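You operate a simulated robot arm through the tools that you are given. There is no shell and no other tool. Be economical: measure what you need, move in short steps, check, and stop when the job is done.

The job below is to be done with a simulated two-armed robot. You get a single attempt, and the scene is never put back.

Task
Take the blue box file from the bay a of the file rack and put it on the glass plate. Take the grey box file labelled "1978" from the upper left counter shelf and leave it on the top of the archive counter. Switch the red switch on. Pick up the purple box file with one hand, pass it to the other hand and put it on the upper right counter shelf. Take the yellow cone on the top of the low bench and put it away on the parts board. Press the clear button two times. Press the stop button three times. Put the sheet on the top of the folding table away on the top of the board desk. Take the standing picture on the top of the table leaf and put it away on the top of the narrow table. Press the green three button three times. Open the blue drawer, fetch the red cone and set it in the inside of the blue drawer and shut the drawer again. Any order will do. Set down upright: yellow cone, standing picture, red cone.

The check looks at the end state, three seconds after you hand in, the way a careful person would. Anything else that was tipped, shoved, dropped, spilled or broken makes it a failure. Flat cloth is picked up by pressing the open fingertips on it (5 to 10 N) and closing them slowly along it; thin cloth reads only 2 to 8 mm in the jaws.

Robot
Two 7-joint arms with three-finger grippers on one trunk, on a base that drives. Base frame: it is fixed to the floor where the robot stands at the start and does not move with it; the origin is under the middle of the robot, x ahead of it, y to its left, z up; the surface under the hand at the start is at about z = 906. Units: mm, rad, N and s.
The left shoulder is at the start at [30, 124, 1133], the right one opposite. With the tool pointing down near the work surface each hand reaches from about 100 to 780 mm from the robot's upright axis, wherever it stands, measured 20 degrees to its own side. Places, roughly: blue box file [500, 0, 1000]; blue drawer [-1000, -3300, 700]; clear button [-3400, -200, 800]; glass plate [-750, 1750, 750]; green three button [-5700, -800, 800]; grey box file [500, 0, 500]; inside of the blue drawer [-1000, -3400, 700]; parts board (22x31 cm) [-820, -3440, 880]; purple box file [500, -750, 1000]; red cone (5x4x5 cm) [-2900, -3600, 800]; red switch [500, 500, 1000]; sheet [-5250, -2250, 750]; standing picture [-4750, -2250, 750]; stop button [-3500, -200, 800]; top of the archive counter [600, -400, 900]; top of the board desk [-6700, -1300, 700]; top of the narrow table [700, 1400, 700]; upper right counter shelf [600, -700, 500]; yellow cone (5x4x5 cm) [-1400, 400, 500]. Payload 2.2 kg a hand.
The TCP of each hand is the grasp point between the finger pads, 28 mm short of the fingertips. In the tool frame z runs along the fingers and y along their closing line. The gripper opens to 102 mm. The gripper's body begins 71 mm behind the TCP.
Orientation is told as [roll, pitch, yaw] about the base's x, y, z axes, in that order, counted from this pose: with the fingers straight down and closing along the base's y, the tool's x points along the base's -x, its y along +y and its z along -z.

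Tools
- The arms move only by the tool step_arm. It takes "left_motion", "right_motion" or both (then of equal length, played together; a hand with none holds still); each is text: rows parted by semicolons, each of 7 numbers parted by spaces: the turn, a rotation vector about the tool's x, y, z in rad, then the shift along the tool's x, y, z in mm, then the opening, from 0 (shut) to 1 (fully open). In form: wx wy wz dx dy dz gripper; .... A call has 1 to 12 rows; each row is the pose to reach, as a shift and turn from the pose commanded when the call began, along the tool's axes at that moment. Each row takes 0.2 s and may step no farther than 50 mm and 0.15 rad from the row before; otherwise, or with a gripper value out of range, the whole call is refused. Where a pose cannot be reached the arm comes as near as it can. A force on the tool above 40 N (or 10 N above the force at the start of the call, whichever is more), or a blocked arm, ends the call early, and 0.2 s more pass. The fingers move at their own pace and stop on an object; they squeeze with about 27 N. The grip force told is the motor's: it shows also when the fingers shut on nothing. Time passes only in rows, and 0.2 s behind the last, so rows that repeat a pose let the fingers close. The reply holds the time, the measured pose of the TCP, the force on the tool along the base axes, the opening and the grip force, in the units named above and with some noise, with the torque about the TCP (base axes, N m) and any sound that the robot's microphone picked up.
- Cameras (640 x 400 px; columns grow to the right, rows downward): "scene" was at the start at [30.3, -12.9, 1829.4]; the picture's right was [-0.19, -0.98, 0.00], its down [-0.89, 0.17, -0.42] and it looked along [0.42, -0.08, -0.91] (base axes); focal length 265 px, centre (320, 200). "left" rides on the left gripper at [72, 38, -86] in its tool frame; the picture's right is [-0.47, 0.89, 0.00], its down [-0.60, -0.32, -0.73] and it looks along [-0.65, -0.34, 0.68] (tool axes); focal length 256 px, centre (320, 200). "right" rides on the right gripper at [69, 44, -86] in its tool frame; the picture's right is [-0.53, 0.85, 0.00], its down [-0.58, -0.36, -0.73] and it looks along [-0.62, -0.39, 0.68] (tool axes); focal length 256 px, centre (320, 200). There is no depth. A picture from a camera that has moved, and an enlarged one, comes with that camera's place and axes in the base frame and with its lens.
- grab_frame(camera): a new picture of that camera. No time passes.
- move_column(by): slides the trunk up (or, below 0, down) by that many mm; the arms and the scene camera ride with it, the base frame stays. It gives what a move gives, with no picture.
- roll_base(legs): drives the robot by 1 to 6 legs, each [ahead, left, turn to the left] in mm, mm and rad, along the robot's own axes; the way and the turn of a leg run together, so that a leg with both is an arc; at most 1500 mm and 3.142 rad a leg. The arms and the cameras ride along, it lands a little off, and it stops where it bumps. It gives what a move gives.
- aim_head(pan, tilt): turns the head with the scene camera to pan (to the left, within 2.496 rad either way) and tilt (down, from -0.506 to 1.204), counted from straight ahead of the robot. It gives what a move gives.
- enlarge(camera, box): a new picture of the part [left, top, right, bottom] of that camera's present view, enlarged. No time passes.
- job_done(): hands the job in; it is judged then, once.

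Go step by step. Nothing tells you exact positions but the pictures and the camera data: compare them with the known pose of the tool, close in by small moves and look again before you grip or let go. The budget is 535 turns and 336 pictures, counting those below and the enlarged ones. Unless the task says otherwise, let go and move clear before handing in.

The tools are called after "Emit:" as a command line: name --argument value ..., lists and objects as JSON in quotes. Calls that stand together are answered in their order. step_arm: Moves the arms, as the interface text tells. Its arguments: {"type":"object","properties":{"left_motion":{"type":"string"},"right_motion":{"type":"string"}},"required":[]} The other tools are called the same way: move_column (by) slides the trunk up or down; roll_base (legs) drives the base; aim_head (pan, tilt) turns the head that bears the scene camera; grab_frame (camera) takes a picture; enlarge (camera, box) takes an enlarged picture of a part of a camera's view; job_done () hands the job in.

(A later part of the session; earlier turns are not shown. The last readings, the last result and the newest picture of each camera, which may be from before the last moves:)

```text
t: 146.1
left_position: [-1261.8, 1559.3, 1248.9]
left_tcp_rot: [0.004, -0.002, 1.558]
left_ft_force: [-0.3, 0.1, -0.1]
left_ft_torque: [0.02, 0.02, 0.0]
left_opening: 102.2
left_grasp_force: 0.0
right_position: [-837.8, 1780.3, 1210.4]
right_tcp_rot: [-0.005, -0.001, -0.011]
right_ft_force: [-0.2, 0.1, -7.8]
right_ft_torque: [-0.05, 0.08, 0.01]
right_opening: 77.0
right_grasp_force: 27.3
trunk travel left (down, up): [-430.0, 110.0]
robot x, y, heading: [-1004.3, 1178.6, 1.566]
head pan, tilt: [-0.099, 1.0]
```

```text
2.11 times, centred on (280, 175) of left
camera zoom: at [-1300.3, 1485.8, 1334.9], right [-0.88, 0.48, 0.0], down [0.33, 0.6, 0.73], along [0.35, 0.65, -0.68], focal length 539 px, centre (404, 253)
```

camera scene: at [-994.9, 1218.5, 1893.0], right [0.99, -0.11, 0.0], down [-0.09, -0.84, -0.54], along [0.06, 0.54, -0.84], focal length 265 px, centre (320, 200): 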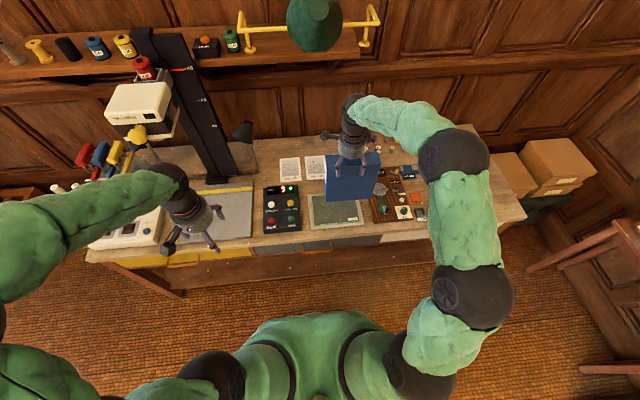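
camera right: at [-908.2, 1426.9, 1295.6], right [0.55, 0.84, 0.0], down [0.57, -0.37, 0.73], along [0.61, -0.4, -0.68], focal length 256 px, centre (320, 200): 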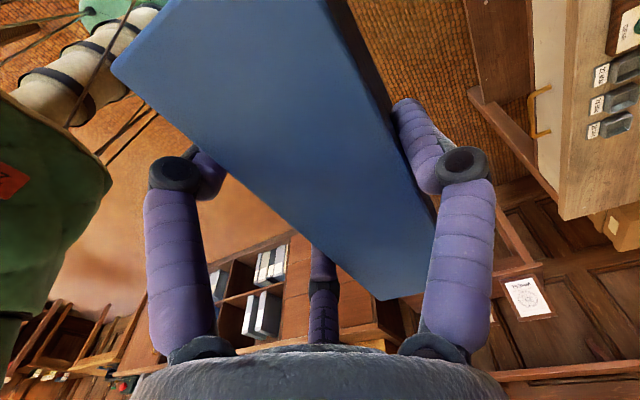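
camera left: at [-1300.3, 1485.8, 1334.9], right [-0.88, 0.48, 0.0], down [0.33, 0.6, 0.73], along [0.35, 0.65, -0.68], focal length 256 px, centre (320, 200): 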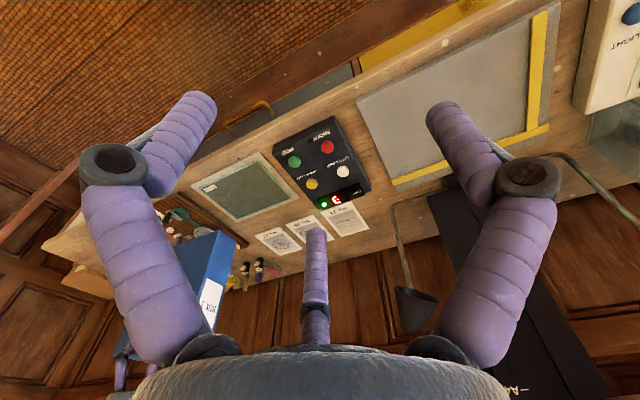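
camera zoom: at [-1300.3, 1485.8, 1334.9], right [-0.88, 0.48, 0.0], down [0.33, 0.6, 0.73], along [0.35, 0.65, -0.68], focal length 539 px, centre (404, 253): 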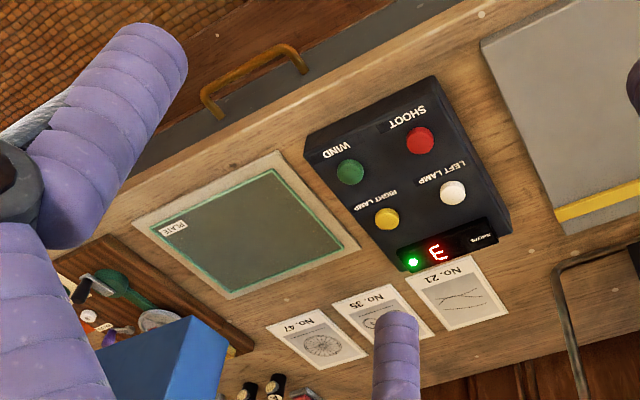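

Triangulated: plate top z≈807, glass centre ≈(-855,1862). Shift the hand there and lower the trunk.

Emit:
step_arm --right_motion "0 0 0 5 25 0 0.2; 0 0 0 10 50 0 0.2; 0 0 0 15 70 0 0.2; 0 0 0 15 70 0 0.2"

Emit:
move_column --by -185

Emit:
enlarge --camera "scene" --box '[200, 110, 440, 260]'

Emit:
grab_frame --camera "left"

```text
t: 147.1
left_position: [-1260.8, 1558.6, 1248.9]
left_tcp_rot: [0.004, -0.003, 1.557]
left_ft_force: [-0.6, -1.0, 0.6]
left_ft_torque: [0.01, -0.02, 0.03]
left_opening: 101.9
left_grasp_force: 0.0
right_position: [-850.9, 1850.0, 1211.1]
right_tcp_rot: [-0.004, -0.001, -0.011]
right_ft_force: [-0.1, -0.2, -7.3]
right_ft_torque: [-0.04, 0.09, 0.0]
right_opening: 76.9
right_grasp_force: 26.6
trunk travel left (down, up): [-430.0, 110.0]
robot x, y, heading: [-1000.5, 1175.1, 1.564]
head pan, tilt: [-0.099, 1.0]
```

```text
t: 149.2
left_position: [-1261.1, 1558.4, 1064.9]
left_tcp_rot: [0.003, -0.003, 1.558]
left_ft_force: [0.1, -0.5, -0.1]
left_ft_torque: [0.01, -0.03, 0.01]
left_opening: 101.9
left_grasp_force: 0.1
right_position: [-852.0, 1850.0, 1024.8]
right_tcp_rot: [-0.003, 0.0, -0.01]
right_ft_force: [0.0, 0.2, -7.0]
right_ft_torque: [-0.07, 0.11, 0.01]
right_opening: 76.9
right_grasp_force: 27.6
trunk travel left (down, up): [-245.0, 295.0]
robot x, y, heading: [-1000.6, 1177.5, 1.564]
head pan, tilt: [-0.099, 1.0]
```

```text
2.67 times, centred on (320, 185) of scene
camera zoom: at [-995.0, 1217.8, 1708.2], right [0.99, -0.11, 0.0], down [-0.09, -0.84, -0.54], along [0.06, 0.54, -0.84], focal length 707 px, centre (320, 240)
```

zoom: 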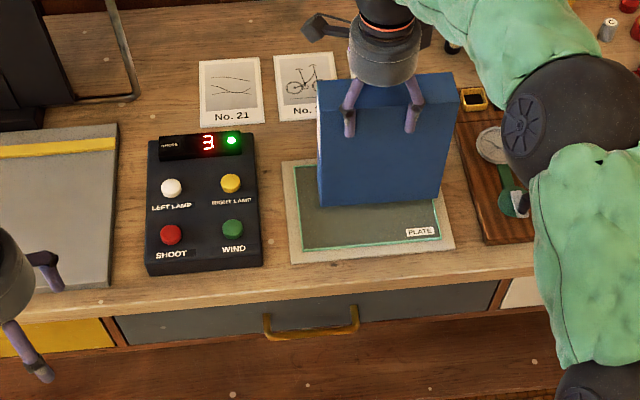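

```text
239 pictures are left
camera left: at [-1300.3, 1485.4, 1150.2], right [-0.88, 0.47, 0.0], down [0.33, 0.6, 0.73], along [0.35, 0.65, -0.68], focal length 256 px, centre (320, 200)
```

left: 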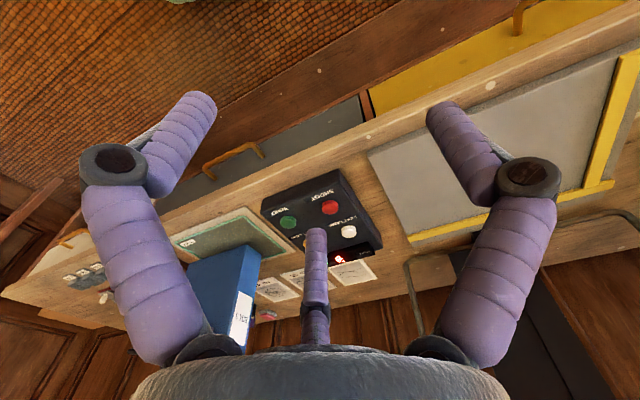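

Over the plate. Shift 8 mm left and lower gently.

Emit:
step_arm --right_motion "0 0 0 8 0 8 0.2; 0 0 0 8 0 14 0.2; 0 0 0 8 0 18 0.2; 0 0 0 8 0 22 0.2; 0 0 0 8 0 25 0.2; 0 0 0 8 0 25 0.2"

```text
t: 150.6
left_position: [-1261.9, 1557.7, 1066.0]
left_tcp_rot: [0.003, -0.004, 1.558]
left_ft_force: [0.1, -0.2, 0.6]
left_ft_torque: [0.01, -0.02, 0.01]
left_opening: 102.0
left_grasp_force: 0.1
right_position: [-860.3, 1848.6, 1003.4]
right_tcp_rot: [0.0, -0.005, -0.01]
right_ft_force: [-0.1, -1.0, 6.0]
right_ft_torque: [-0.39, -0.59, -0.04]
right_opening: 77.4
right_grasp_force: 27.1
trunk travel left (down, up): [-245.0, 295.0]
robot x, y, heading: [-1002.8, 1179.8, 1.558]
head pan, tilt: [-0.099, 1.0]
```

Contact begins. Settle 2 mm, release, and lift.

Emit:
step_arm --right_motion "0 0 0 0 0 1 0.2; 0 0 0 0 0 2 0.2; 0 0 0 0 0 2 0.5; 0 0 0 0 0 2 0.8; 0 0 0 0 0 2 1; 0 0 0 0 0 2 1; 0 0 0 0 0 -20 1; 0 0 0 0 0 -50 1; 0 0 0 0 0 -90 1; 0 0 0 0 0 -130 1; 0 0 0 0 0 -170 1"

Emit:
enlarge --camera "scene" --box '[200, 110, 440, 260]'

Emit:
grab_frame --camera "left"

```text
t: 153.0
left_position: [-1261.3, 1557.4, 1065.1]
left_tcp_rot: [0.001, -0.003, 1.56]
left_ft_force: [0.7, 0.1, -0.2]
left_ft_torque: [0.0, 0.01, -0.01]
left_opening: 101.8
left_grasp_force: 0.0
right_position: [-860.8, 1848.9, 1171.3]
right_tcp_rot: [-0.005, -0.003, -0.011]
right_ft_force: [-0.4, 0.0, -0.7]
right_ft_torque: [0.03, 0.01, -0.03]
right_opening: 102.1
right_grasp_force: 0.0
trunk travel left (down, up): [-245.0, 295.0]
robot x, y, heading: [-1001.0, 1178.4, 1.559]
head pan, tilt: [-0.099, 1.0]
```

```text
2.67 times, centred on (320, 185) of scene
camera zoom: at [-995.4, 1216.5, 1708.1], right [0.99, -0.11, 0.0], down [-0.09, -0.84, -0.54], along [0.06, 0.54, -0.84], focal length 707 px, centre (320, 240)
```

zoom: 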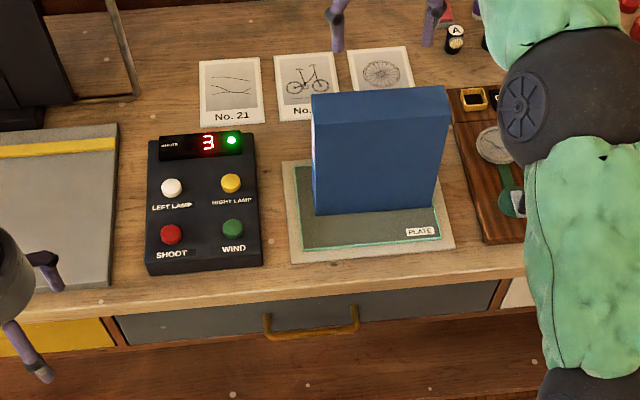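

```text
237 pictures are left
camera left: at [-1300.6, 1484.5, 1150.2], right [-0.88, 0.47, 0.0], down [0.33, 0.6, 0.73], along [0.35, 0.65, -0.68], focal length 256 px, centre (320, 200)
```

left: 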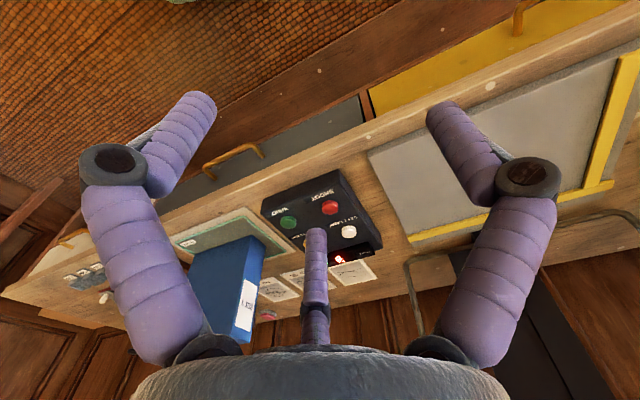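

Blue file is on the glass plate. I back off, restore the right hand, and head to the low bench facing −x.

Emit:
roll_base --legs '[[-250, 0, 0], [0, -250, 0]]'

Emit:
step_arm --right_motion "0 0 -0.143 0 -20 0 1; 0 0 -0.286 0 -40 0 1; 0 0 -0.429 0 -60 0 1; 0 0 -0.572 0 -80 0 1; 0 0 -0.715 0 -100 0 1; 0 0 -0.858 0 -120 0 1; 0 0 -1.0 0 -140 0 1; 0 0 -1.143 0 -160 0 1; 0 0 -1.286 0 -180 0 1; 0 0 -1.43 0 -200 0 1; 0 0 -1.571 0 -220 0 1"

Emit:
roll_base --legs '[[-570, 0, 0], [0, 0, 1.58]]'

Emit:
aim_head --pan 0.0 --tilt 0.8

Emit:
grab_frame --camera "scene"

```text
t: 156.2
left_position: [-1009.4, 1306.1, 1064.3]
left_tcp_rot: [0.003, -0.003, 1.559]
left_ft_force: [0.5, -0.1, 0.7]
left_ft_torque: [-0.01, 0.05, -0.01]
left_opening: 102.0
left_grasp_force: 0.0
right_position: [-608.6, 1597.4, 1171.1]
right_tcp_rot: [-0.005, -0.002, -0.011]
right_ft_force: [1.1, -0.6, -0.1]
right_ft_torque: [-0.01, 0.04, -0.02]
right_opening: 102.1
right_grasp_force: 0.1
trunk travel left (down, up): [-245.0, 295.0]
robot x, y, heading: [-752.5, 926.5, 1.566]
head pan, tilt: [-0.099, 1.0]
```

```text
t: 158.6
left_position: [-1010.7, 1305.3, 1064.8]
left_tcp_rot: [0.002, -0.007, 1.557]
left_ft_force: [-0.3, -1.6, 0.3]
left_ft_torque: [0.03, -0.01, -0.03]
left_opening: 101.9
left_grasp_force: 0.1
right_position: [-612.1, 1375.2, 1172.3]
right_tcp_rot: [-0.002, 0.005, 1.563]
right_ft_force: [0.7, -0.8, -0.3]
right_ft_torque: [0.04, 0.0, 0.0]
right_opening: 102.0
right_grasp_force: 0.0
trunk travel left (down, up): [-245.0, 295.0]
robot x, y, heading: [-751.9, 930.1, 1.563]
head pan, tilt: [-0.099, 1.0]
```

```text
t: 165.7
left_position: [-1136.0, 101.2, 1064.2]
left_tcp_rot: [0.003, -0.004, 3.127]
left_ft_force: [-0.6, -0.4, -1.6]
left_ft_torque: [-0.03, 0.0, -0.01]
left_opening: 102.0
left_grasp_force: 0.0
right_position: [-1205.7, 498.6, 1172.1]
right_tcp_rot: [-0.002, 0.004, 3.126]
right_ft_force: [-0.8, 0.6, -0.1]
right_ft_torque: [-0.02, 0.0, 0.01]
right_opening: 101.8
right_grasp_force: 0.1
trunk travel left (down, up): [-245.0, 295.0]
robot x, y, heading: [-756.2, 358.0, 3.134]
head pan, tilt: [-0.099, 1.0]
```

```text
t: 166.4
left_position: [-1137.1, 100.4, 1064.6]
left_tcp_rot: [0.003, -0.004, 3.126]
left_ft_force: [-0.1, -0.6, 1.0]
left_ft_torque: [0.0, -0.01, 0.01]
left_opening: 102.2
left_grasp_force: 0.1
right_position: [-1205.1, 499.5, 1172.7]
right_tcp_rot: [-0.002, 0.003, 3.125]
right_ft_force: [-0.4, 0.1, -0.1]
right_ft_torque: [0.01, 0.01, 0.03]
right_opening: 101.8
right_grasp_force: 0.0
trunk travel left (down, up): [-245.0, 295.0]
robot x, y, heading: [-752.0, 355.3, 3.128]
head pan, tilt: [0.0, 0.799]
```

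```text
236 pictures are left
camera scene: at [-807.2, 357.2, 1723.1], right [0.01, 1.0, 0.0], down [0.72, -0.01, -0.7], along [-0.7, 0.01, -0.72], focal length 265 px, centre (320, 200)
```

scene: 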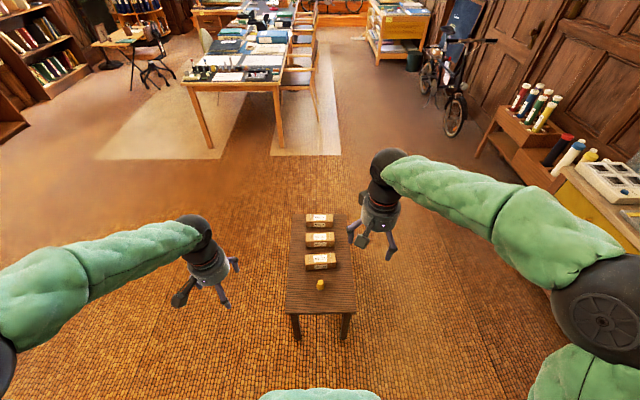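

Emit:
enlarge --camera "scene" --box '[270, 200, 370, 320]'

```text
3.33 times, centred on (320, 260) of scene
camera zoom: at [-807.2, 357.2, 1723.1], right [0.01, 1.0, 0.0], down [0.72, -0.01, -0.7], along [-0.7, 0.01, -0.72], focal length 884 px, centre (320, 0)
```

zoom: 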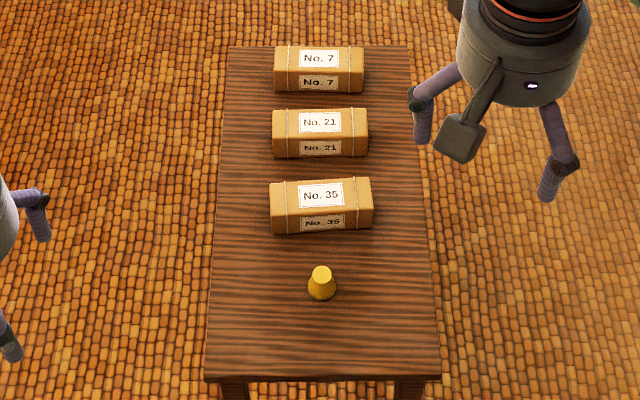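

The yellow cone stands at about (-1414, 373). I lower the trunk, drive forward 100 and bring the right hand above it.

Emit:
move_column --by -240

Emit:
roll_base --legs '[[100, 0, 0]]'

Emit:
step_arm --right_motion "0 0 0 -28 32 0 0.75; 0 0 0 -56 64 0 0.75; 0 0 0 -84 96 0 0.75; 0 0 0 -109 126 0 0.75; 0 0 0 -109 126 45 0.75; 0 0 0 -109 126 90 0.75; 0 0 0 -109 126 135 0.75; 0 0 0 -109 126 180 0.75; 0 0 0 -109 126 220 0.75; 0 0 0 -109 126 260 0.75"

Emit:
grab_frame --camera "right"

Emit:
grab_frame --camera "scene"

```text
t: 168.9
left_position: [-1136.5, 100.4, 824.9]
left_tcp_rot: [0.004, -0.003, 3.127]
left_ft_force: [0.6, -0.1, 0.1]
left_ft_torque: [-0.01, -0.04, 0.0]
left_opening: 101.8
left_grasp_force: 0.1
right_position: [-1206.4, 499.5, 933.3]
right_tcp_rot: [-0.002, 0.003, 3.125]
right_ft_force: [0.1, 0.5, -0.8]
right_ft_torque: [-0.04, -0.01, 0.0]
right_opening: 102.0
right_grasp_force: 0.0
trunk travel left (down, up): [-5.0, 535.0]
robot x, y, heading: [-756.5, 358.0, 3.134]
head pan, tilt: [0.0, 0.799]
```

```text
t: 170.1
left_position: [-1235.7, 102.5, 824.0]
left_tcp_rot: [0.001, -0.004, 3.126]
left_ft_force: [-0.2, -1.0, 0.1]
left_ft_torque: [-0.01, -0.03, 0.0]
left_opening: 102.1
left_grasp_force: 0.0
right_position: [-1305.0, 500.4, 931.8]
right_tcp_rot: [-0.003, 0.004, 3.124]
right_ft_force: [0.3, 0.9, -0.3]
right_ft_torque: [0.0, -0.06, -0.01]
right_opening: 102.0
right_grasp_force: 0.0
trunk travel left (down, up): [-5.0, 535.0]
robot x, y, heading: [-856.4, 361.1, 3.132]
head pan, tilt: [0.0, 0.799]
```

```text
t: 172.3
left_position: [-1237.4, 102.2, 823.4]
left_tcp_rot: [0.003, -0.004, 3.125]
left_ft_force: [0.8, 0.5, -0.1]
left_ft_torque: [0.02, 0.02, 0.0]
left_opening: 101.8
left_grasp_force: 0.0
right_position: [-1415.6, 374.8, 672.1]
right_tcp_rot: [-0.003, 0.004, 3.128]
right_ft_force: [0.3, 0.0, 0.5]
right_ft_torque: [-0.02, 0.01, -0.05]
right_opening: 76.3
right_grasp_force: 0.2
trunk travel left (down, up): [-5.0, 535.0]
robot x, y, heading: [-854.9, 358.8, 3.132]
head pan, tilt: [0.0, 0.799]
```

```text
234 pictures are left
camera right: at [-1348.0, 331.2, 756.2], right [-0.55, -0.84, 0.0], down [-0.57, 0.37, 0.73], along [-0.61, 0.4, -0.68], focal length 256 px, centre (320, 200)
```

right: 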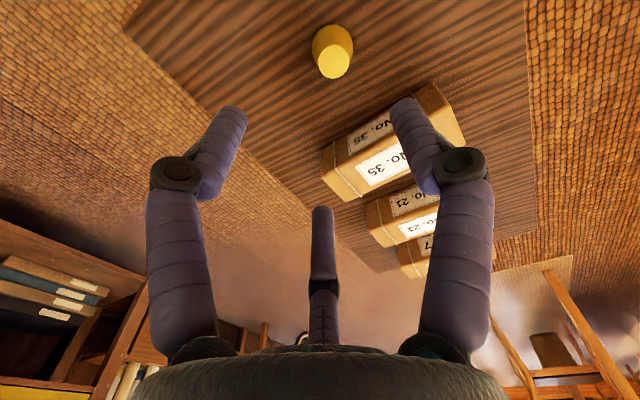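

```text
233 pictures are left
camera scene: at [-907.2, 358.1, 1483.2], right [0.01, 1.0, 0.0], down [0.72, -0.01, -0.7], along [-0.7, 0.01, -0.72], focal length 265 px, centre (320, 200)
```

scene: 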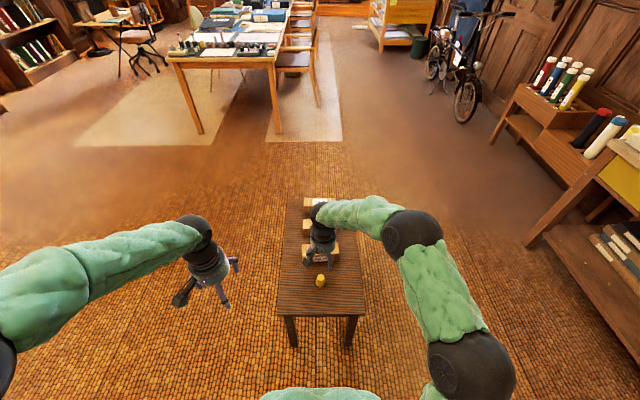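

Refined cone ≈(−1424, 368), top z≈515. Adjust and descend partway.

Emit:
step_arm --right_motion "0 0 0 -8 6 35 0.75; 0 0 0 -8 6 70 0.75; 0 0 0 -8 6 105 0.75; 0 0 0 -8 6 105 0.75"

Emit:
grab_frame --camera "right"

Emit:
enlarge --camera "scene" --box '[260, 190, 400, 320]'

```text
t: 173.3
left_position: [-1236.1, 100.8, 824.3]
left_tcp_rot: [0.002, -0.005, 3.126]
left_ft_force: [0.4, -0.1, -0.2]
left_ft_torque: [0.01, -0.02, 0.0]
left_opening: 101.9
left_grasp_force: 0.1
right_position: [-1422.8, 369.7, 565.5]
right_tcp_rot: [-0.002, 0.003, 3.127]
right_ft_force: [0.0, 0.3, -0.1]
right_ft_torque: [0.03, -0.01, 0.01]
right_opening: 76.6
right_grasp_force: 0.1
trunk travel left (down, up): [-5.0, 535.0]
robot x, y, heading: [-855.7, 356.6, 3.133]
head pan, tilt: [0.0, 0.799]
```

```text
232 pictures are left
camera right: at [-1355.3, 326.1, 650.5], right [-0.55, -0.84, 0.0], down [-0.57, 0.37, 0.73], along [-0.61, 0.4, -0.68], focal length 256 px, centre (320, 200)
```

right: 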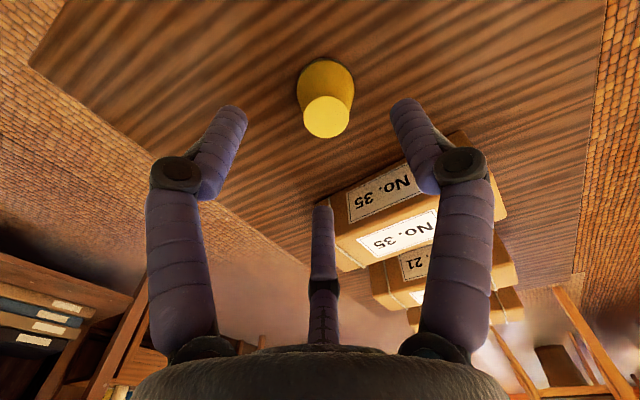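

```text
3.08 times, centred on (330, 255) of scene
camera zoom: at [-907.1, 358.1, 1483.2], right [0.01, 1.0, 0.0], down [0.72, -0.01, -0.7], along [-0.7, 0.01, -0.72], focal length 816 px, centre (289, 31)
```

zoom: 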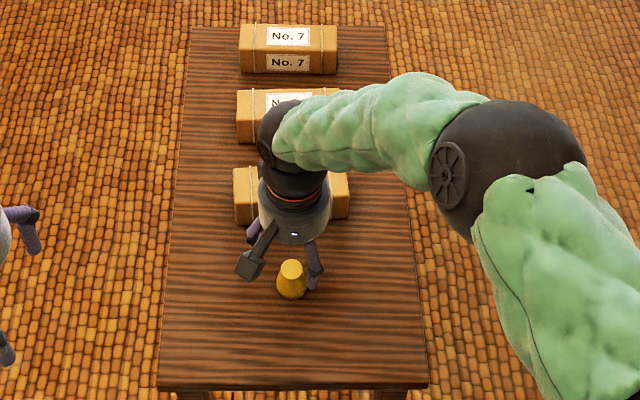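

Nearly centred; correct 4 mm, descend and grip.

Emit:
step_arm --right_motion "0 0 0 2 4 20 0.75; 0 0 0 2 4 40 0.75; 0 0 0 2 4 55 0.75; 0 0 0 2 4 60 0.75; 0 0 0 2 4 60 0.5; 0 0 0 2 4 60 0.3; 0 0 0 2 4 60 0.1; 0 0 0 2 4 60 0; 0 0 0 2 4 60 0"

Emit:
grab_frame --camera "right"

```text
t: 175.3
left_position: [-1235.8, 101.1, 825.4]
left_tcp_rot: [0.003, -0.004, 3.124]
left_ft_force: [-1.0, -0.3, 0.9]
left_ft_torque: [0.01, 0.03, 0.01]
left_opening: 101.8
left_grasp_force: 0.1
right_position: [-1420.6, 367.1, 505.9]
right_tcp_rot: [-0.001, 0.002, 3.125]
right_ft_force: [-2.2, -0.3, 2.6]
right_ft_torque: [-0.05, 0.1, -0.01]
right_opening: 37.3
right_grasp_force: 27.4
trunk travel left (down, up): [-5.0, 535.0]
robot x, y, heading: [-854.2, 359.3, 3.127]
head pan, tilt: [0.0, 0.799]
```

```text
230 pictures are left
camera right: at [-1352.8, 322.6, 591.5], right [-0.55, -0.84, 0.0], down [-0.57, 0.37, 0.73], along [-0.61, 0.4, -0.68], focal length 256 px, centre (320, 200)
```

right: 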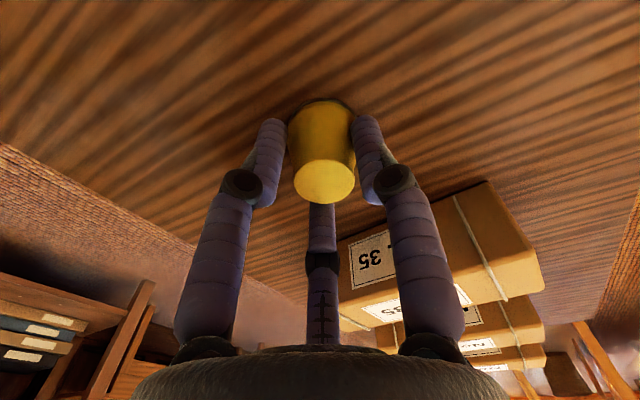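

Gripped the yellow cone. Lift it, then drive toward the right-hand workbench.

Emit:
step_arm --right_motion "0 0 0 0 0 -15 0; 0 0 0 0 0 -50 0; 0 0 0 0 0 -100 0; 0 0 0 0 0 -150 0; 0 0 0 40 0 -180 0; 0 0 0 80 0 -200 0; 0 0 0 120 0 -200 0; 0 0 0 120 0 -200 0"

Emit:
grab_frame --camera "right"

Emit:
move_column --by 370

Emit:
roll_base --legs '[[-450, 0, 0], [0, 0, 1.58], [1000, 0, 0]]'

Emit:
aim_head --pan 0.0 --tilt 0.45

Emit:
grab_frame --camera "scene"

```text
t: 177.1
left_position: [-1235.3, 101.3, 823.8]
left_tcp_rot: [0.003, -0.002, 3.125]
left_ft_force: [0.6, -0.5, 0.0]
left_ft_torque: [0.0, 0.0, 0.01]
left_opening: 102.0
left_grasp_force: 0.2
right_position: [-1301.0, 363.8, 706.7]
right_tcp_rot: [-0.004, 0.003, 3.125]
right_ft_force: [0.1, -1.0, -0.1]
right_ft_torque: [0.01, 0.03, 0.0]
right_opening: 37.5
right_grasp_force: 27.7
trunk travel left (down, up): [-5.0, 535.0]
robot x, y, heading: [-858.3, 359.2, 3.133]
head pan, tilt: [0.0, 0.799]
```

```text
229 pictures are left
camera right: at [-1233.5, 319.6, 792.4], right [-0.55, -0.84, 0.0], down [-0.57, 0.37, 0.73], along [-0.61, 0.4, -0.68], focal length 256 px, centre (320, 200)
```

right: 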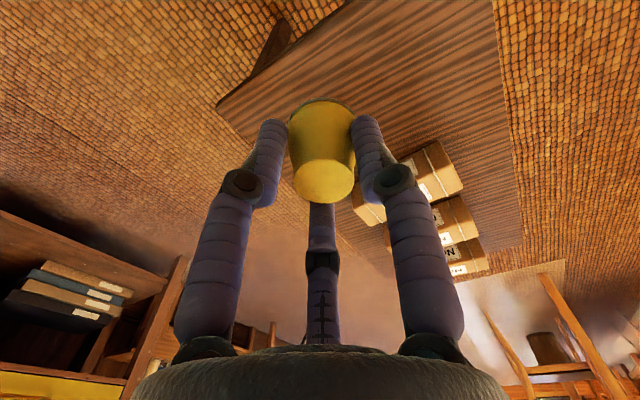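

```text
t: 180.7
left_position: [-1236.0, 101.3, 1194.2]
left_tcp_rot: [0.001, -0.001, 3.124]
left_ft_force: [0.1, 0.0, 0.6]
left_ft_torque: [0.0, 0.01, 0.01]
left_opening: 101.9
left_grasp_force: 0.1
right_position: [-1301.0, 364.9, 1076.6]
right_tcp_rot: [-0.002, 0.003, 3.127]
right_ft_force: [-0.5, 0.1, -0.5]
right_ft_torque: [0.04, 0.0, 0.0]
right_opening: 36.8
right_grasp_force: 27.1
trunk travel left (down, up): [-375.0, 165.0]
robot x, y, heading: [-853.5, 358.6, 3.13]
head pan, tilt: [0.0, 0.799]
```

```text
t: 192.0
left_position: [-162.0, -1026.5, 1194.3]
left_tcp_rot: [0.001, -0.003, -1.586]
left_ft_force: [-0.2, -0.2, 1.5]
left_ft_torque: [0.0, 0.03, 0.01]
left_opening: 102.0
left_grasp_force: 0.0
right_position: [-423.1, -1091.2, 1077.7]
right_tcp_rot: [-0.003, 0.003, -1.586]
right_ft_force: [-0.6, -0.2, -1.0]
right_ft_torque: [0.0, -0.02, 0.0]
right_opening: 35.3
right_grasp_force: 26.8
trunk travel left (down, up): [-375.0, 165.0]
robot x, y, heading: [-423.8, -647.5, -1.583]
head pan, tilt: [0.0, 0.799]
```

```text
t: 192.8
left_position: [-161.4, -1026.6, 1193.8]
left_tcp_rot: [0.002, -0.005, -1.586]
left_ft_force: [0.4, 0.0, 0.5]
left_ft_torque: [-0.02, 0.04, 0.05]
left_opening: 101.9
left_grasp_force: 0.1
right_position: [-422.6, -1092.3, 1077.4]
right_tcp_rot: [-0.002, 0.003, -1.584]
right_ft_force: [-0.7, -0.9, -1.0]
right_ft_torque: [0.02, 0.0, 0.0]
right_opening: 35.5
right_grasp_force: 27.6
trunk travel left (down, up): [-375.0, 165.0]
robot x, y, heading: [-421.5, -648.3, -1.581]
head pan, tilt: [0.0, 0.45]
```

```text
228 pictures are left
camera scene: at [-418.9, -709.6, 1883.6], right [-1.0, 0.01, 0.0], down [0.0, 0.44, -0.9], along [-0.01, -0.9, -0.44], focal length 265 px, centre (320, 200)
```

scene: 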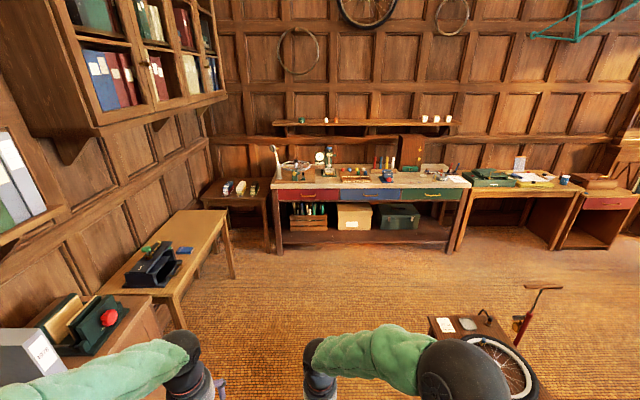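

The grip opening shrank slightly; check the cone.

Emit:
grab_frame --camera "right"

Emit:
enlarge --camera "scene" --box '[250, 110, 600, 270]'

```text
227 pictures are left
camera right: at [-379.1, -1023.3, 1162.4], right [0.84, -0.55, 0.0], down [-0.37, -0.57, 0.73], along [-0.4, -0.61, -0.68], focal length 256 px, centre (320, 200)
```

right: 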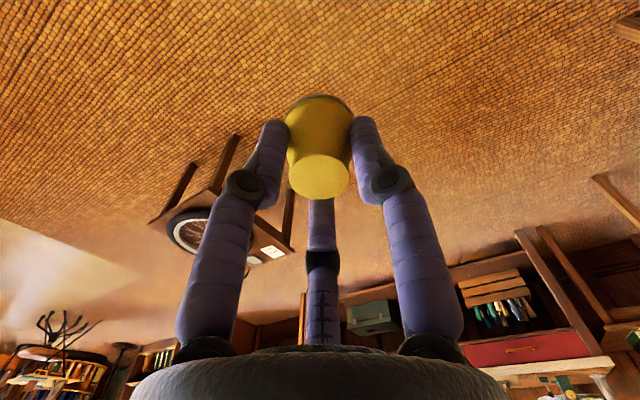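

```text
1.83 times, centred on (425, 190) of scene
camera zoom: at [-418.9, -709.6, 1883.6], right [-1.0, 0.01, 0.0], down [0.0, 0.44, -0.9], along [-0.01, -0.9, -0.44], focal length 485 px, centre (128, 218)
```

zoom: 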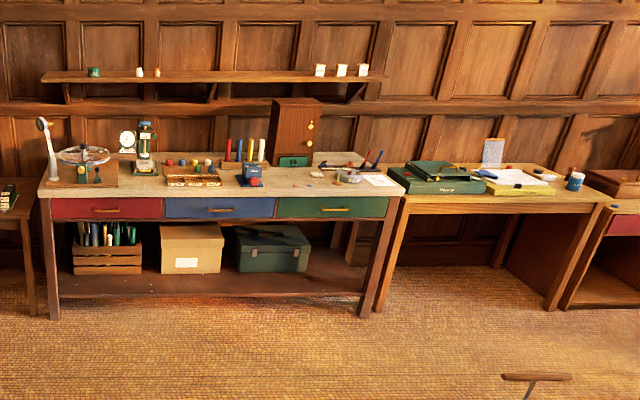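

Small slip only. Continue toward the bench in front of the parts board.

Emit:
roll_base --legs '[[1000, 0, 0.01], [1000, 0, 0], [0, -400, 0]]'

Emit:
aim_head --pan 0.0 --tilt 0.8

Emit:
grab_frame --camera "scene"

Emit:
grab_frame --camera "right"

```text
t: 204.9
left_position: [-552.2, -3029.6, 1194.7]
left_tcp_rot: [0.005, -0.004, -1.566]
left_ft_force: [-0.1, 0.2, 1.1]
left_ft_torque: [0.0, -0.01, -0.01]
left_opening: 102.0
left_grasp_force: 0.1
right_position: [-813.1, -3100.5, 1076.0]
right_tcp_rot: [-0.001, 0.002, -1.565]
right_ft_force: [0.4, 0.0, 0.1]
right_ft_torque: [0.02, 0.0, 0.0]
right_opening: 34.9
right_grasp_force: 26.3
trunk travel left (down, up): [-375.0, 165.0]
robot x, y, heading: [-814.8, -2658.2, -1.557]
head pan, tilt: [0.0, 0.45]
```

```text
t: 205.7
left_position: [-551.4, -3029.2, 1194.1]
left_tcp_rot: [0.002, -0.005, -1.567]
left_ft_force: [1.2, -0.5, 0.0]
left_ft_torque: [0.01, 0.03, -0.01]
left_opening: 101.8
left_grasp_force: 0.1
right_position: [-812.2, -3100.3, 1076.6]
right_tcp_rot: [-0.005, 0.002, -1.565]
right_ft_force: [-0.1, -0.1, -0.5]
right_ft_torque: [0.02, 0.02, 0.01]
right_opening: 35.0
right_grasp_force: 27.0
trunk travel left (down, up): [-375.0, 165.0]
robot x, y, heading: [-817.8, -2659.4, -1.561]
head pan, tilt: [0.0, 0.799]
```

```text
225 pictures are left
camera scene: at [-815.4, -2707.6, 1853.3], right [-1.0, -0.01, 0.0], down [-0.01, 0.72, -0.7], along [0.01, -0.7, -0.72], focal length 265 px, centre (320, 200)
```

scene: 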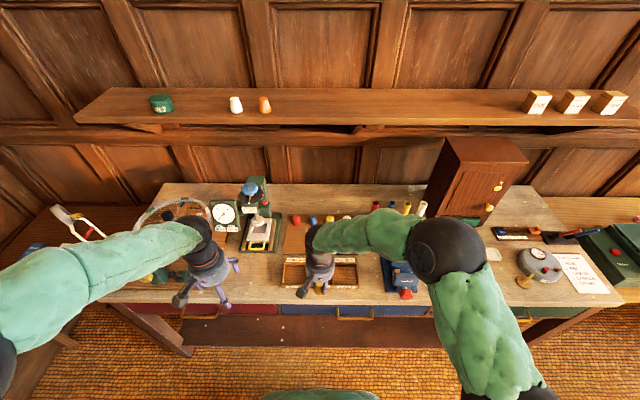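

```text
224 pictures are left
camera right: at [-769.3, -3031.5, 1162.3], right [0.85, -0.53, 0.0], down [-0.36, -0.58, 0.73], along [-0.39, -0.62, -0.68], focal length 256 px, centre (320, 200)
```

right: 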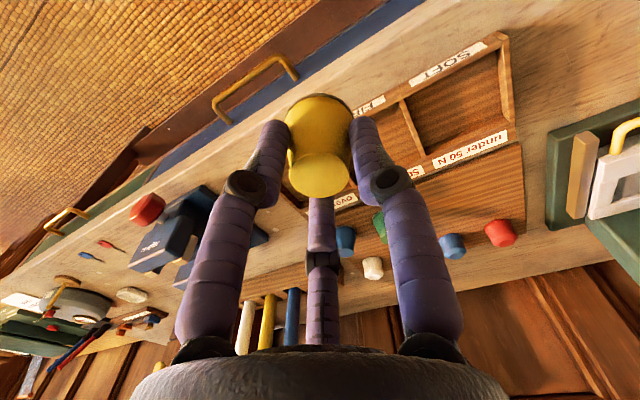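

I move the right hand aside to see the parts board.

Emit:
step_arm --right_motion "0 0 0 0 -45 0 0; 0 0 0 0 -90 0 0; 0 0 0 0 -135 0 0; 0 0 0 0 -180 0 0; 0 0 0 0 -220 0 0" --left_motion "0 0 0 40 0 0 1; 0 0 0 80 0 0 1; 0 0 0 120 20 0 1; 0 0 0 150 40 0 1; 0 0 0 150 60 0 1"

Emit:
enlarge --camera "scene" --box '[190, 170, 430, 330]'

```text
t: 206.9
left_position: [-492.6, -2880.0, 1193.4]
left_tcp_rot: [0.004, 0.0, -1.566]
left_ft_force: [0.4, -0.3, 0.5]
left_ft_torque: [0.01, 0.0, -0.03]
left_opening: 102.2
left_grasp_force: 0.1
right_position: [-1032.7, -3103.3, 1078.6]
right_tcp_rot: [-0.003, 0.005, -1.564]
right_ft_force: [-0.9, -0.6, -0.5]
right_ft_torque: [-0.01, -0.03, -0.01]
right_opening: 35.1
right_grasp_force: 27.2
trunk travel left (down, up): [-375.0, 165.0]
robot x, y, heading: [-816.3, -2650.4, -1.561]
head pan, tilt: [0.0, 0.799]
```

```text
2.50 times, centred on (310, 250) of scene
camera zoom: at [-816.4, -2708.9, 1853.1], right [-1.0, -0.01, 0.0], down [-0.01, 0.72, -0.7], along [0.01, -0.7, -0.72], focal length 663 px, centre (345, 75)
```

zoom: 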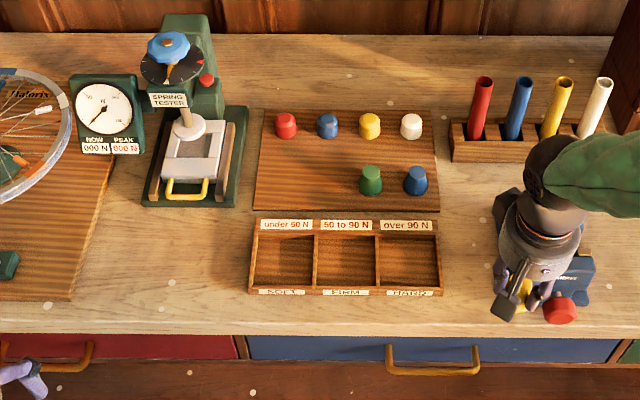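

The parts board is the plain brown board (x −650…−969, y −3333…−3557) with free space at its front-left. I aim for (−718, −3375).

Emit:
roll_base --legs '[[80, 100, 0]]'

Emit:
step_arm --right_motion "0 0 0 -30 33 0 0; 0 0 0 -60 66 0 0; 0 0 0 -90 99 0 0; 0 0 0 -120 132 0 0; 0 0 0 -150 165 0 0; 0 0 0 -180 198 0 0; 0 0 0 -192 214 0 0; 0 0 0 -192 214 0 0"

Emit:
enlarge --camera "scene" --box '[190, 170, 430, 330]'

Emit:
grab_frame --camera "right"

```text
t: 208.2
left_position: [-390.6, -2958.5, 1193.5]
left_tcp_rot: [0.001, -0.004, -1.565]
left_ft_force: [0.1, -0.4, -0.6]
left_ft_torque: [-0.03, 0.05, -0.01]
left_opening: 102.0
left_grasp_force: 0.2
right_position: [-932.2, -3181.2, 1078.7]
right_tcp_rot: [-0.003, 0.002, -1.566]
right_ft_force: [0.0, 0.2, -1.2]
right_ft_torque: [0.01, 0.03, 0.02]
right_opening: 35.1
right_grasp_force: 26.9
trunk travel left (down, up): [-375.0, 165.0]
robot x, y, heading: [-713.5, -2732.3, -1.564]
head pan, tilt: [0.0, 0.799]
```

```text
t: 210.0
left_position: [-391.6, -2957.6, 1194.2]
left_tcp_rot: [0.004, -0.002, -1.566]
left_ft_force: [0.8, 0.0, -0.2]
left_ft_torque: [-0.02, 0.01, -0.02]
left_opening: 102.3
left_grasp_force: 0.1
right_position: [-716.0, -3372.3, 1078.1]
right_tcp_rot: [-0.002, 0.004, -1.566]
right_ft_force: [-0.3, -0.7, -0.7]
right_ft_torque: [0.01, 0.01, -0.03]
right_opening: 34.9
right_grasp_force: 27.2
trunk travel left (down, up): [-375.0, 165.0]
robot x, y, heading: [-716.4, -2733.1, -1.561]
head pan, tilt: [0.0, 0.799]
```

```text
2.50 times, centred on (310, 250) of scene
camera zoom: at [-715.3, -2785.9, 1853.2], right [-1.0, -0.01, 0.0], down [-0.01, 0.72, -0.7], along [0.01, -0.7, -0.72], focal length 663 px, centre (345, 75)
```

zoom: 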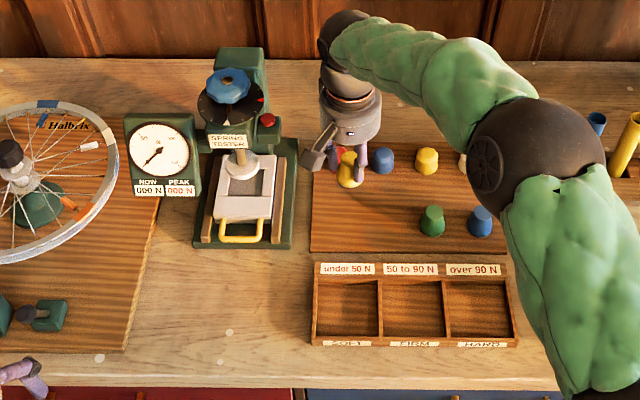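

```text
221 pictures are left
camera right: at [-673.9, -3302.9, 1163.8], right [0.85, -0.53, 0.0], down [-0.36, -0.58, 0.73], along [-0.39, -0.62, -0.68], focal length 256 px, centre (320, 200)
```

right: 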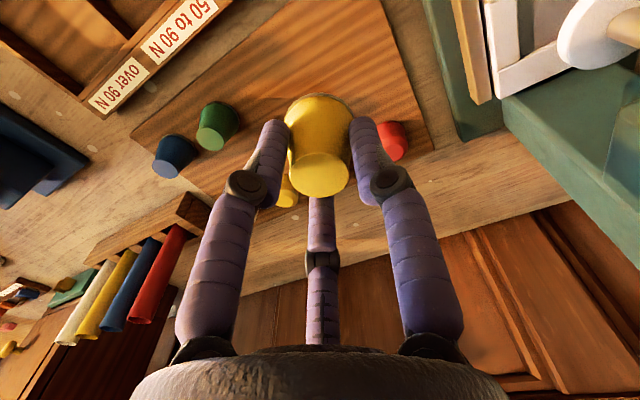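

Position above the board's free corner confirmed. Lower.

Emit:
step_arm --right_motion "0 0 0 0 0 40 0; 0 0 0 0 0 80 0; 0 0 0 0 0 115 0; 0 0 0 0 0 135 0; 0 0 0 0 0 140 0; 0 0 0 0 0 143 0; 0 0 0 0 0 143 0"

Emit:
grab_frame --camera "right"

Emit:
enlarge --camera "scene" --box '[260, 180, 400, 290]'

```text
t: 211.6
left_position: [-390.8, -2953.9, 1195.5]
left_tcp_rot: [0.001, -0.006, -1.566]
left_ft_force: [-0.3, 0.4, -0.5]
left_ft_torque: [0.0, -0.01, -0.03]
left_opening: 101.7
left_grasp_force: 0.1
right_position: [-716.3, -3371.7, 939.4]
right_tcp_rot: [-0.002, -0.004, -1.568]
right_ft_force: [0.2, 4.9, 30.1]
right_ft_torque: [0.32, 0.02, 0.02]
right_opening: 34.5
right_grasp_force: 27.1
trunk travel left (down, up): [-375.0, 165.0]
robot x, y, heading: [-718.6, -2730.6, -1.556]
head pan, tilt: [0.0, 0.799]
```

```text
220 pictures are left
camera right: at [-674.3, -3302.4, 1024.1], right [0.85, -0.53, 0.0], down [-0.36, -0.57, 0.73], along [-0.39, -0.62, -0.68], focal length 256 px, centre (320, 200)
```

right: 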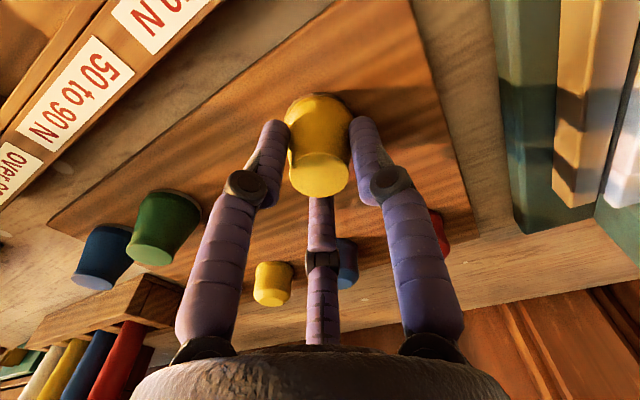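

```text
3.64 times, centred on (330, 235) of scene
camera zoom: at [-715.0, -2781.8, 1853.6], right [-1.0, -0.01, 0.0], down [-0.01, 0.72, -0.7], along [0.01, -0.7, -0.72], focal length 964 px, centre (284, 73)
```

zoom: 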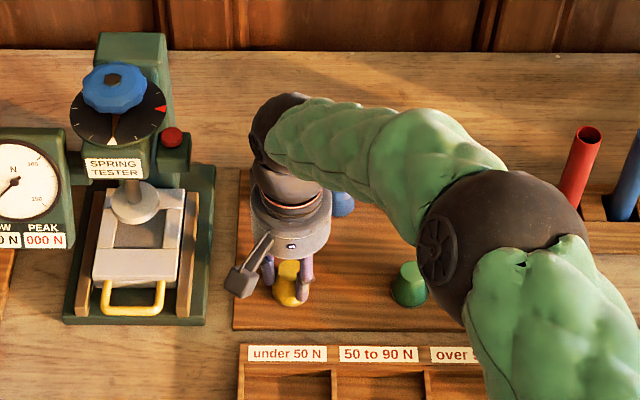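

Contact. Unload, open gently, lift straight up.

Emit:
step_arm --right_motion "0 0 0 0 0 -2 0; 0 0 0 0 0 -4 0; 0 0 0 0 0 -4 0.3; 0 0 0 0 0 -4 0.4; 0 0 0 0 0 -4 0.5; 0 0 0 0 0 -4 0.6; 0 0 0 0 0 -4 0.6; 0 0 0 0 0 -40 0.6; 0 0 0 0 0 -80 0.6; 0 0 0 0 0 -120 0.6; 0 0 0 0 0 -150 0.8"

Emit:
grab_frame --camera "right"

```text
t: 214.0
left_position: [-391.3, -2957.4, 1193.4]
left_tcp_rot: [0.001, -0.002, -1.565]
left_ft_force: [-0.8, 0.8, 0.3]
left_ft_torque: [-0.02, 0.01, -0.04]
left_opening: 102.2
left_grasp_force: 0.0
right_position: [-716.3, -3371.5, 1084.9]
right_tcp_rot: [-0.003, 0.004, -1.566]
right_ft_force: [0.0, 0.1, -0.4]
right_ft_torque: [-0.05, 0.01, 0.0]
right_opening: 81.8
right_grasp_force: 0.1
trunk travel left (down, up): [-375.0, 165.0]
robot x, y, heading: [-717.8, -2733.3, -1.556]
head pan, tilt: [0.0, 0.799]
```

```text
218 pictures are left
camera right: at [-673.6, -3302.1, 1170.2], right [0.85, -0.53, 0.0], down [-0.36, -0.58, 0.73], along [-0.39, -0.62, -0.68], focal length 256 px, centre (320, 200)
```

right: 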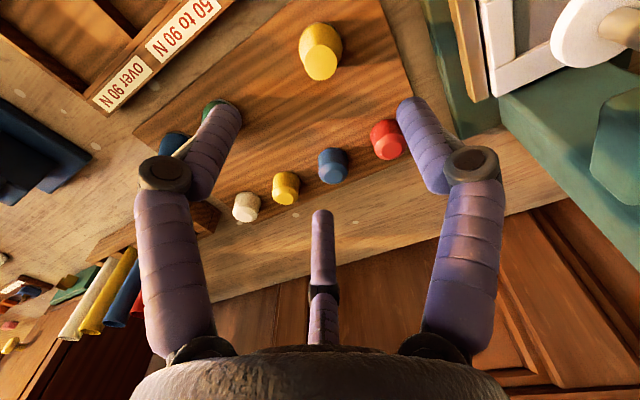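

Yellow cone stands on the parts board. Next I fetch the red cone: roll along the wall to x≈−2870.

Emit:
roll_base --legs '[[-200, 0, -0.01], [0, -1100, 0], [0, -900, 0]]'

Emit:
aim_head --pan -0.15 --tilt 0.7

Emit:
grab_frame --camera "scene"

```text
t: 225.1
left_position: [-2387.6, -2755.5, 1194.3]
left_tcp_rot: [0.003, -0.003, -1.586]
left_ft_force: [-0.3, -0.1, 0.0]
left_ft_torque: [-0.02, -0.03, 0.0]
left_opening: 101.8
left_grasp_force: 0.1
right_position: [-2721.2, -3163.4, 1084.9]
right_tcp_rot: [-0.002, 0.004, -1.586]
right_ft_force: [-0.9, 0.2, 0.2]
right_ft_torque: [-0.02, -0.01, 0.01]
right_opening: 81.6
right_grasp_force: 0.0
trunk travel left (down, up): [-375.0, 165.0]
robot x, y, heading: [-2709.2, -2525.6, -1.585]
head pan, tilt: [0.0, 0.799]
```

```text
t: 225.8
left_position: [-2387.7, -2755.2, 1194.5]
left_tcp_rot: [0.002, -0.003, -1.586]
left_ft_force: [0.6, 0.7, -0.1]
left_ft_torque: [0.03, -0.01, 0.01]
left_opening: 101.9
left_grasp_force: 0.0
right_position: [-2721.8, -3163.7, 1083.7]
right_tcp_rot: [-0.003, 0.004, -1.587]
right_ft_force: [-0.3, 1.0, -0.9]
right_ft_torque: [0.02, 0.0, -0.02]
right_opening: 81.6
right_grasp_force: 0.1
trunk travel left (down, up): [-375.0, 165.0]
robot x, y, heading: [-2706.3, -2523.3, -1.583]
head pan, tilt: [-0.15, 0.7]
```

```text
217 pictures are left
camera scene: at [-2720.3, -2580.2, 1861.4], right [-0.99, 0.16, 0.0], down [0.1, 0.64, -0.76], along [-0.12, -0.75, -0.64], focal length 265 px, centre (320, 200)
```

scene: 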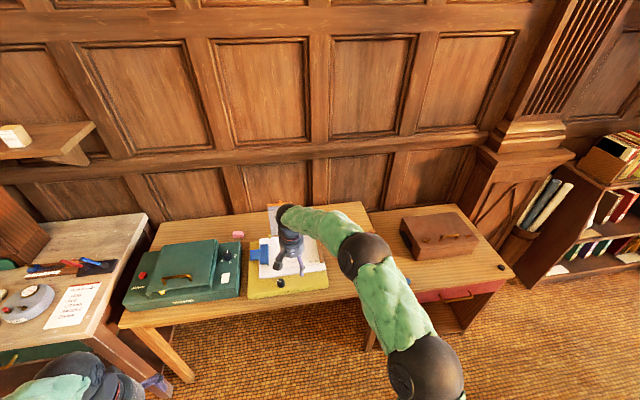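

Emit:
grab_frame --camera "right"

Emit:
step_arm --right_motion "0 0 0 45 -20 0 0.8; 0 0 0 90 -40 0 0.8; 0 0 0 135 -60 0 0.8; 0 0 0 180 -80 0 0.8; 0 0 0 220 -100 0 0.8"

Emit:
enlarge --camera "scene" --box '[220, 180, 460, 330]'

```text
216 pictures are left
camera right: at [-2677.0, -3094.6, 1170.0], right [0.84, -0.55, 0.0], down [-0.37, -0.57, 0.73], along [-0.4, -0.61, -0.68], focal length 256 px, centre (320, 200)
```

right: 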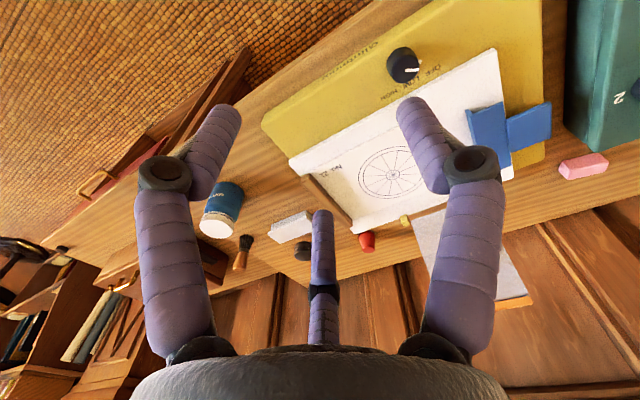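

```text
t: 227.0
left_position: [-2387.6, -2753.8, 1195.9]
left_tcp_rot: [0.004, -0.004, -1.587]
left_ft_force: [-0.6, 0.4, 0.9]
left_ft_torque: [-0.03, -0.04, -0.03]
left_opening: 102.0
left_grasp_force: 0.2
right_position: [-2819.7, -2939.2, 1086.9]
right_tcp_rot: [-0.002, 0.001, -1.586]
right_ft_force: [-0.2, 0.8, 0.6]
right_ft_torque: [-0.04, -0.02, -0.02]
right_opening: 81.5
right_grasp_force: 0.1
trunk travel left (down, up): [-375.0, 165.0]
robot x, y, heading: [-2703.8, -2524.6, -1.577]
head pan, tilt: [-0.15, 0.7]
```

```text
2.67 times, centred on (340, 255) of scene
camera zoom: at [-2721.3, -2578.4, 1861.5], right [-0.99, 0.16, 0.0], down [0.1, 0.64, -0.77], along [-0.12, -0.76, -0.64], focal length 707 px, centre (267, 53)
```

zoom: 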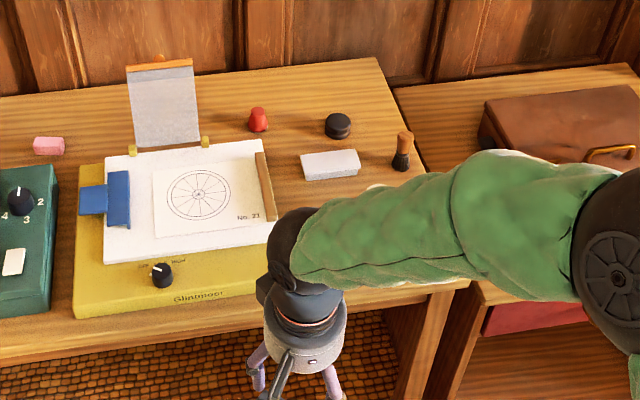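

Red cone stands at ≈(−2861, −3578), mid-height z≈837. Drive forward 320 and extend the right hand over it.

Emit:
roll_base --legs '[[320, 0, 0.005]]'

Emit:
step_arm --right_motion "0 0 0 -40 -5 0 0.75; 0 0 0 -80 -10 0 0.75; 0 0 0 -120 -15 0 0.75; 0 0 0 -160 -20 0 0.75; 0 0 0 -200 -25 0 0.75; 0 0 0 -240 -30 0 0.75; 0 0 0 -280 -35 0 0.75; 0 0 0 -310 -40 0 0.75; 0 0 0 -310 -40 0 0.75"

Emit:
grab_frame --camera "right"

Emit:
grab_frame --camera "scene"

```text
t: 229.1
left_position: [-2389.6, -3072.5, 1194.3]
left_tcp_rot: [0.001, -0.003, -1.581]
left_ft_force: [-0.2, 0.0, 0.0]
left_ft_torque: [0.0, 0.01, -0.02]
left_opening: 102.0
left_grasp_force: 0.0
right_position: [-2818.1, -3259.2, 1085.1]
right_tcp_rot: [-0.003, 0.005, -1.579]
right_ft_force: [-0.2, 0.1, -0.2]
right_ft_torque: [0.0, 0.0, 0.03]
right_opening: 81.4
right_grasp_force: 0.1
trunk travel left (down, up): [-375.0, 165.0]
robot x, y, heading: [-2709.0, -2840.1, -1.574]
head pan, tilt: [-0.15, 0.7]
```

```text
t: 231.1
left_position: [-2389.1, -3070.8, 1194.6]
left_tcp_rot: [0.003, -0.004, -1.579]
left_ft_force: [-0.5, 0.7, 0.2]
left_ft_torque: [-0.03, -0.05, 0.03]
left_opening: 102.2
left_grasp_force: 0.0
right_position: [-2861.1, -3568.6, 1085.0]
right_tcp_rot: [-0.002, 0.005, -1.578]
right_ft_force: [0.6, 0.9, -1.4]
right_ft_torque: [-0.02, 0.01, -0.03]
right_opening: 76.8
right_grasp_force: 0.0
trunk travel left (down, up): [-375.0, 165.0]
robot x, y, heading: [-2706.3, -2842.3, -1.579]
head pan, tilt: [-0.15, 0.7]
```

```text
214 pictures are left
camera right: at [-2817.8, -3500.5, 1170.7], right [0.84, -0.54, 0.0], down [-0.37, -0.58, 0.73], along [-0.4, -0.61, -0.68], focal length 256 px, centre (320, 200)
```

right: 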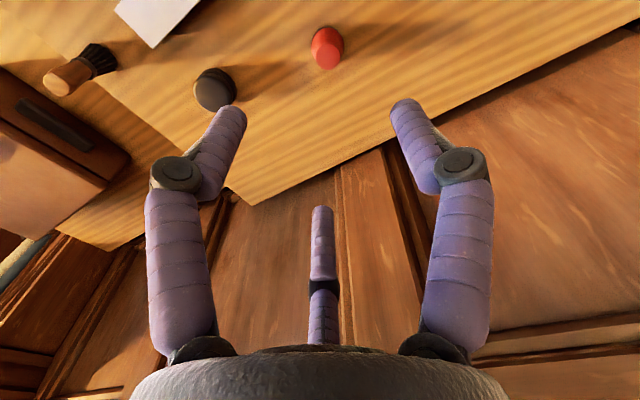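

```text
213 pictures are left
camera scene: at [-2722.7, -2897.0, 1861.5], right [-0.99, 0.15, 0.0], down [0.1, 0.64, -0.77], along [-0.12, -0.76, -0.64], focal length 265 px, centre (320, 200)
```

scene: 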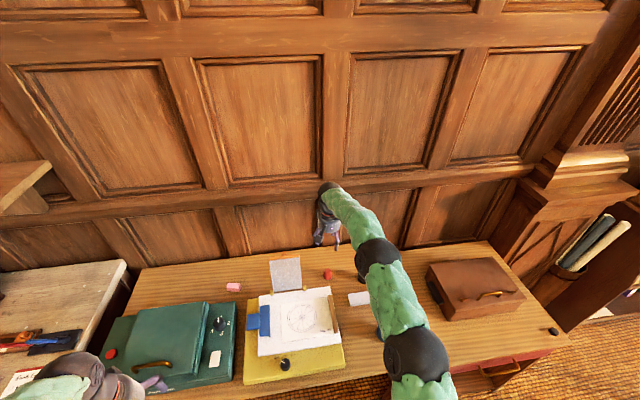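

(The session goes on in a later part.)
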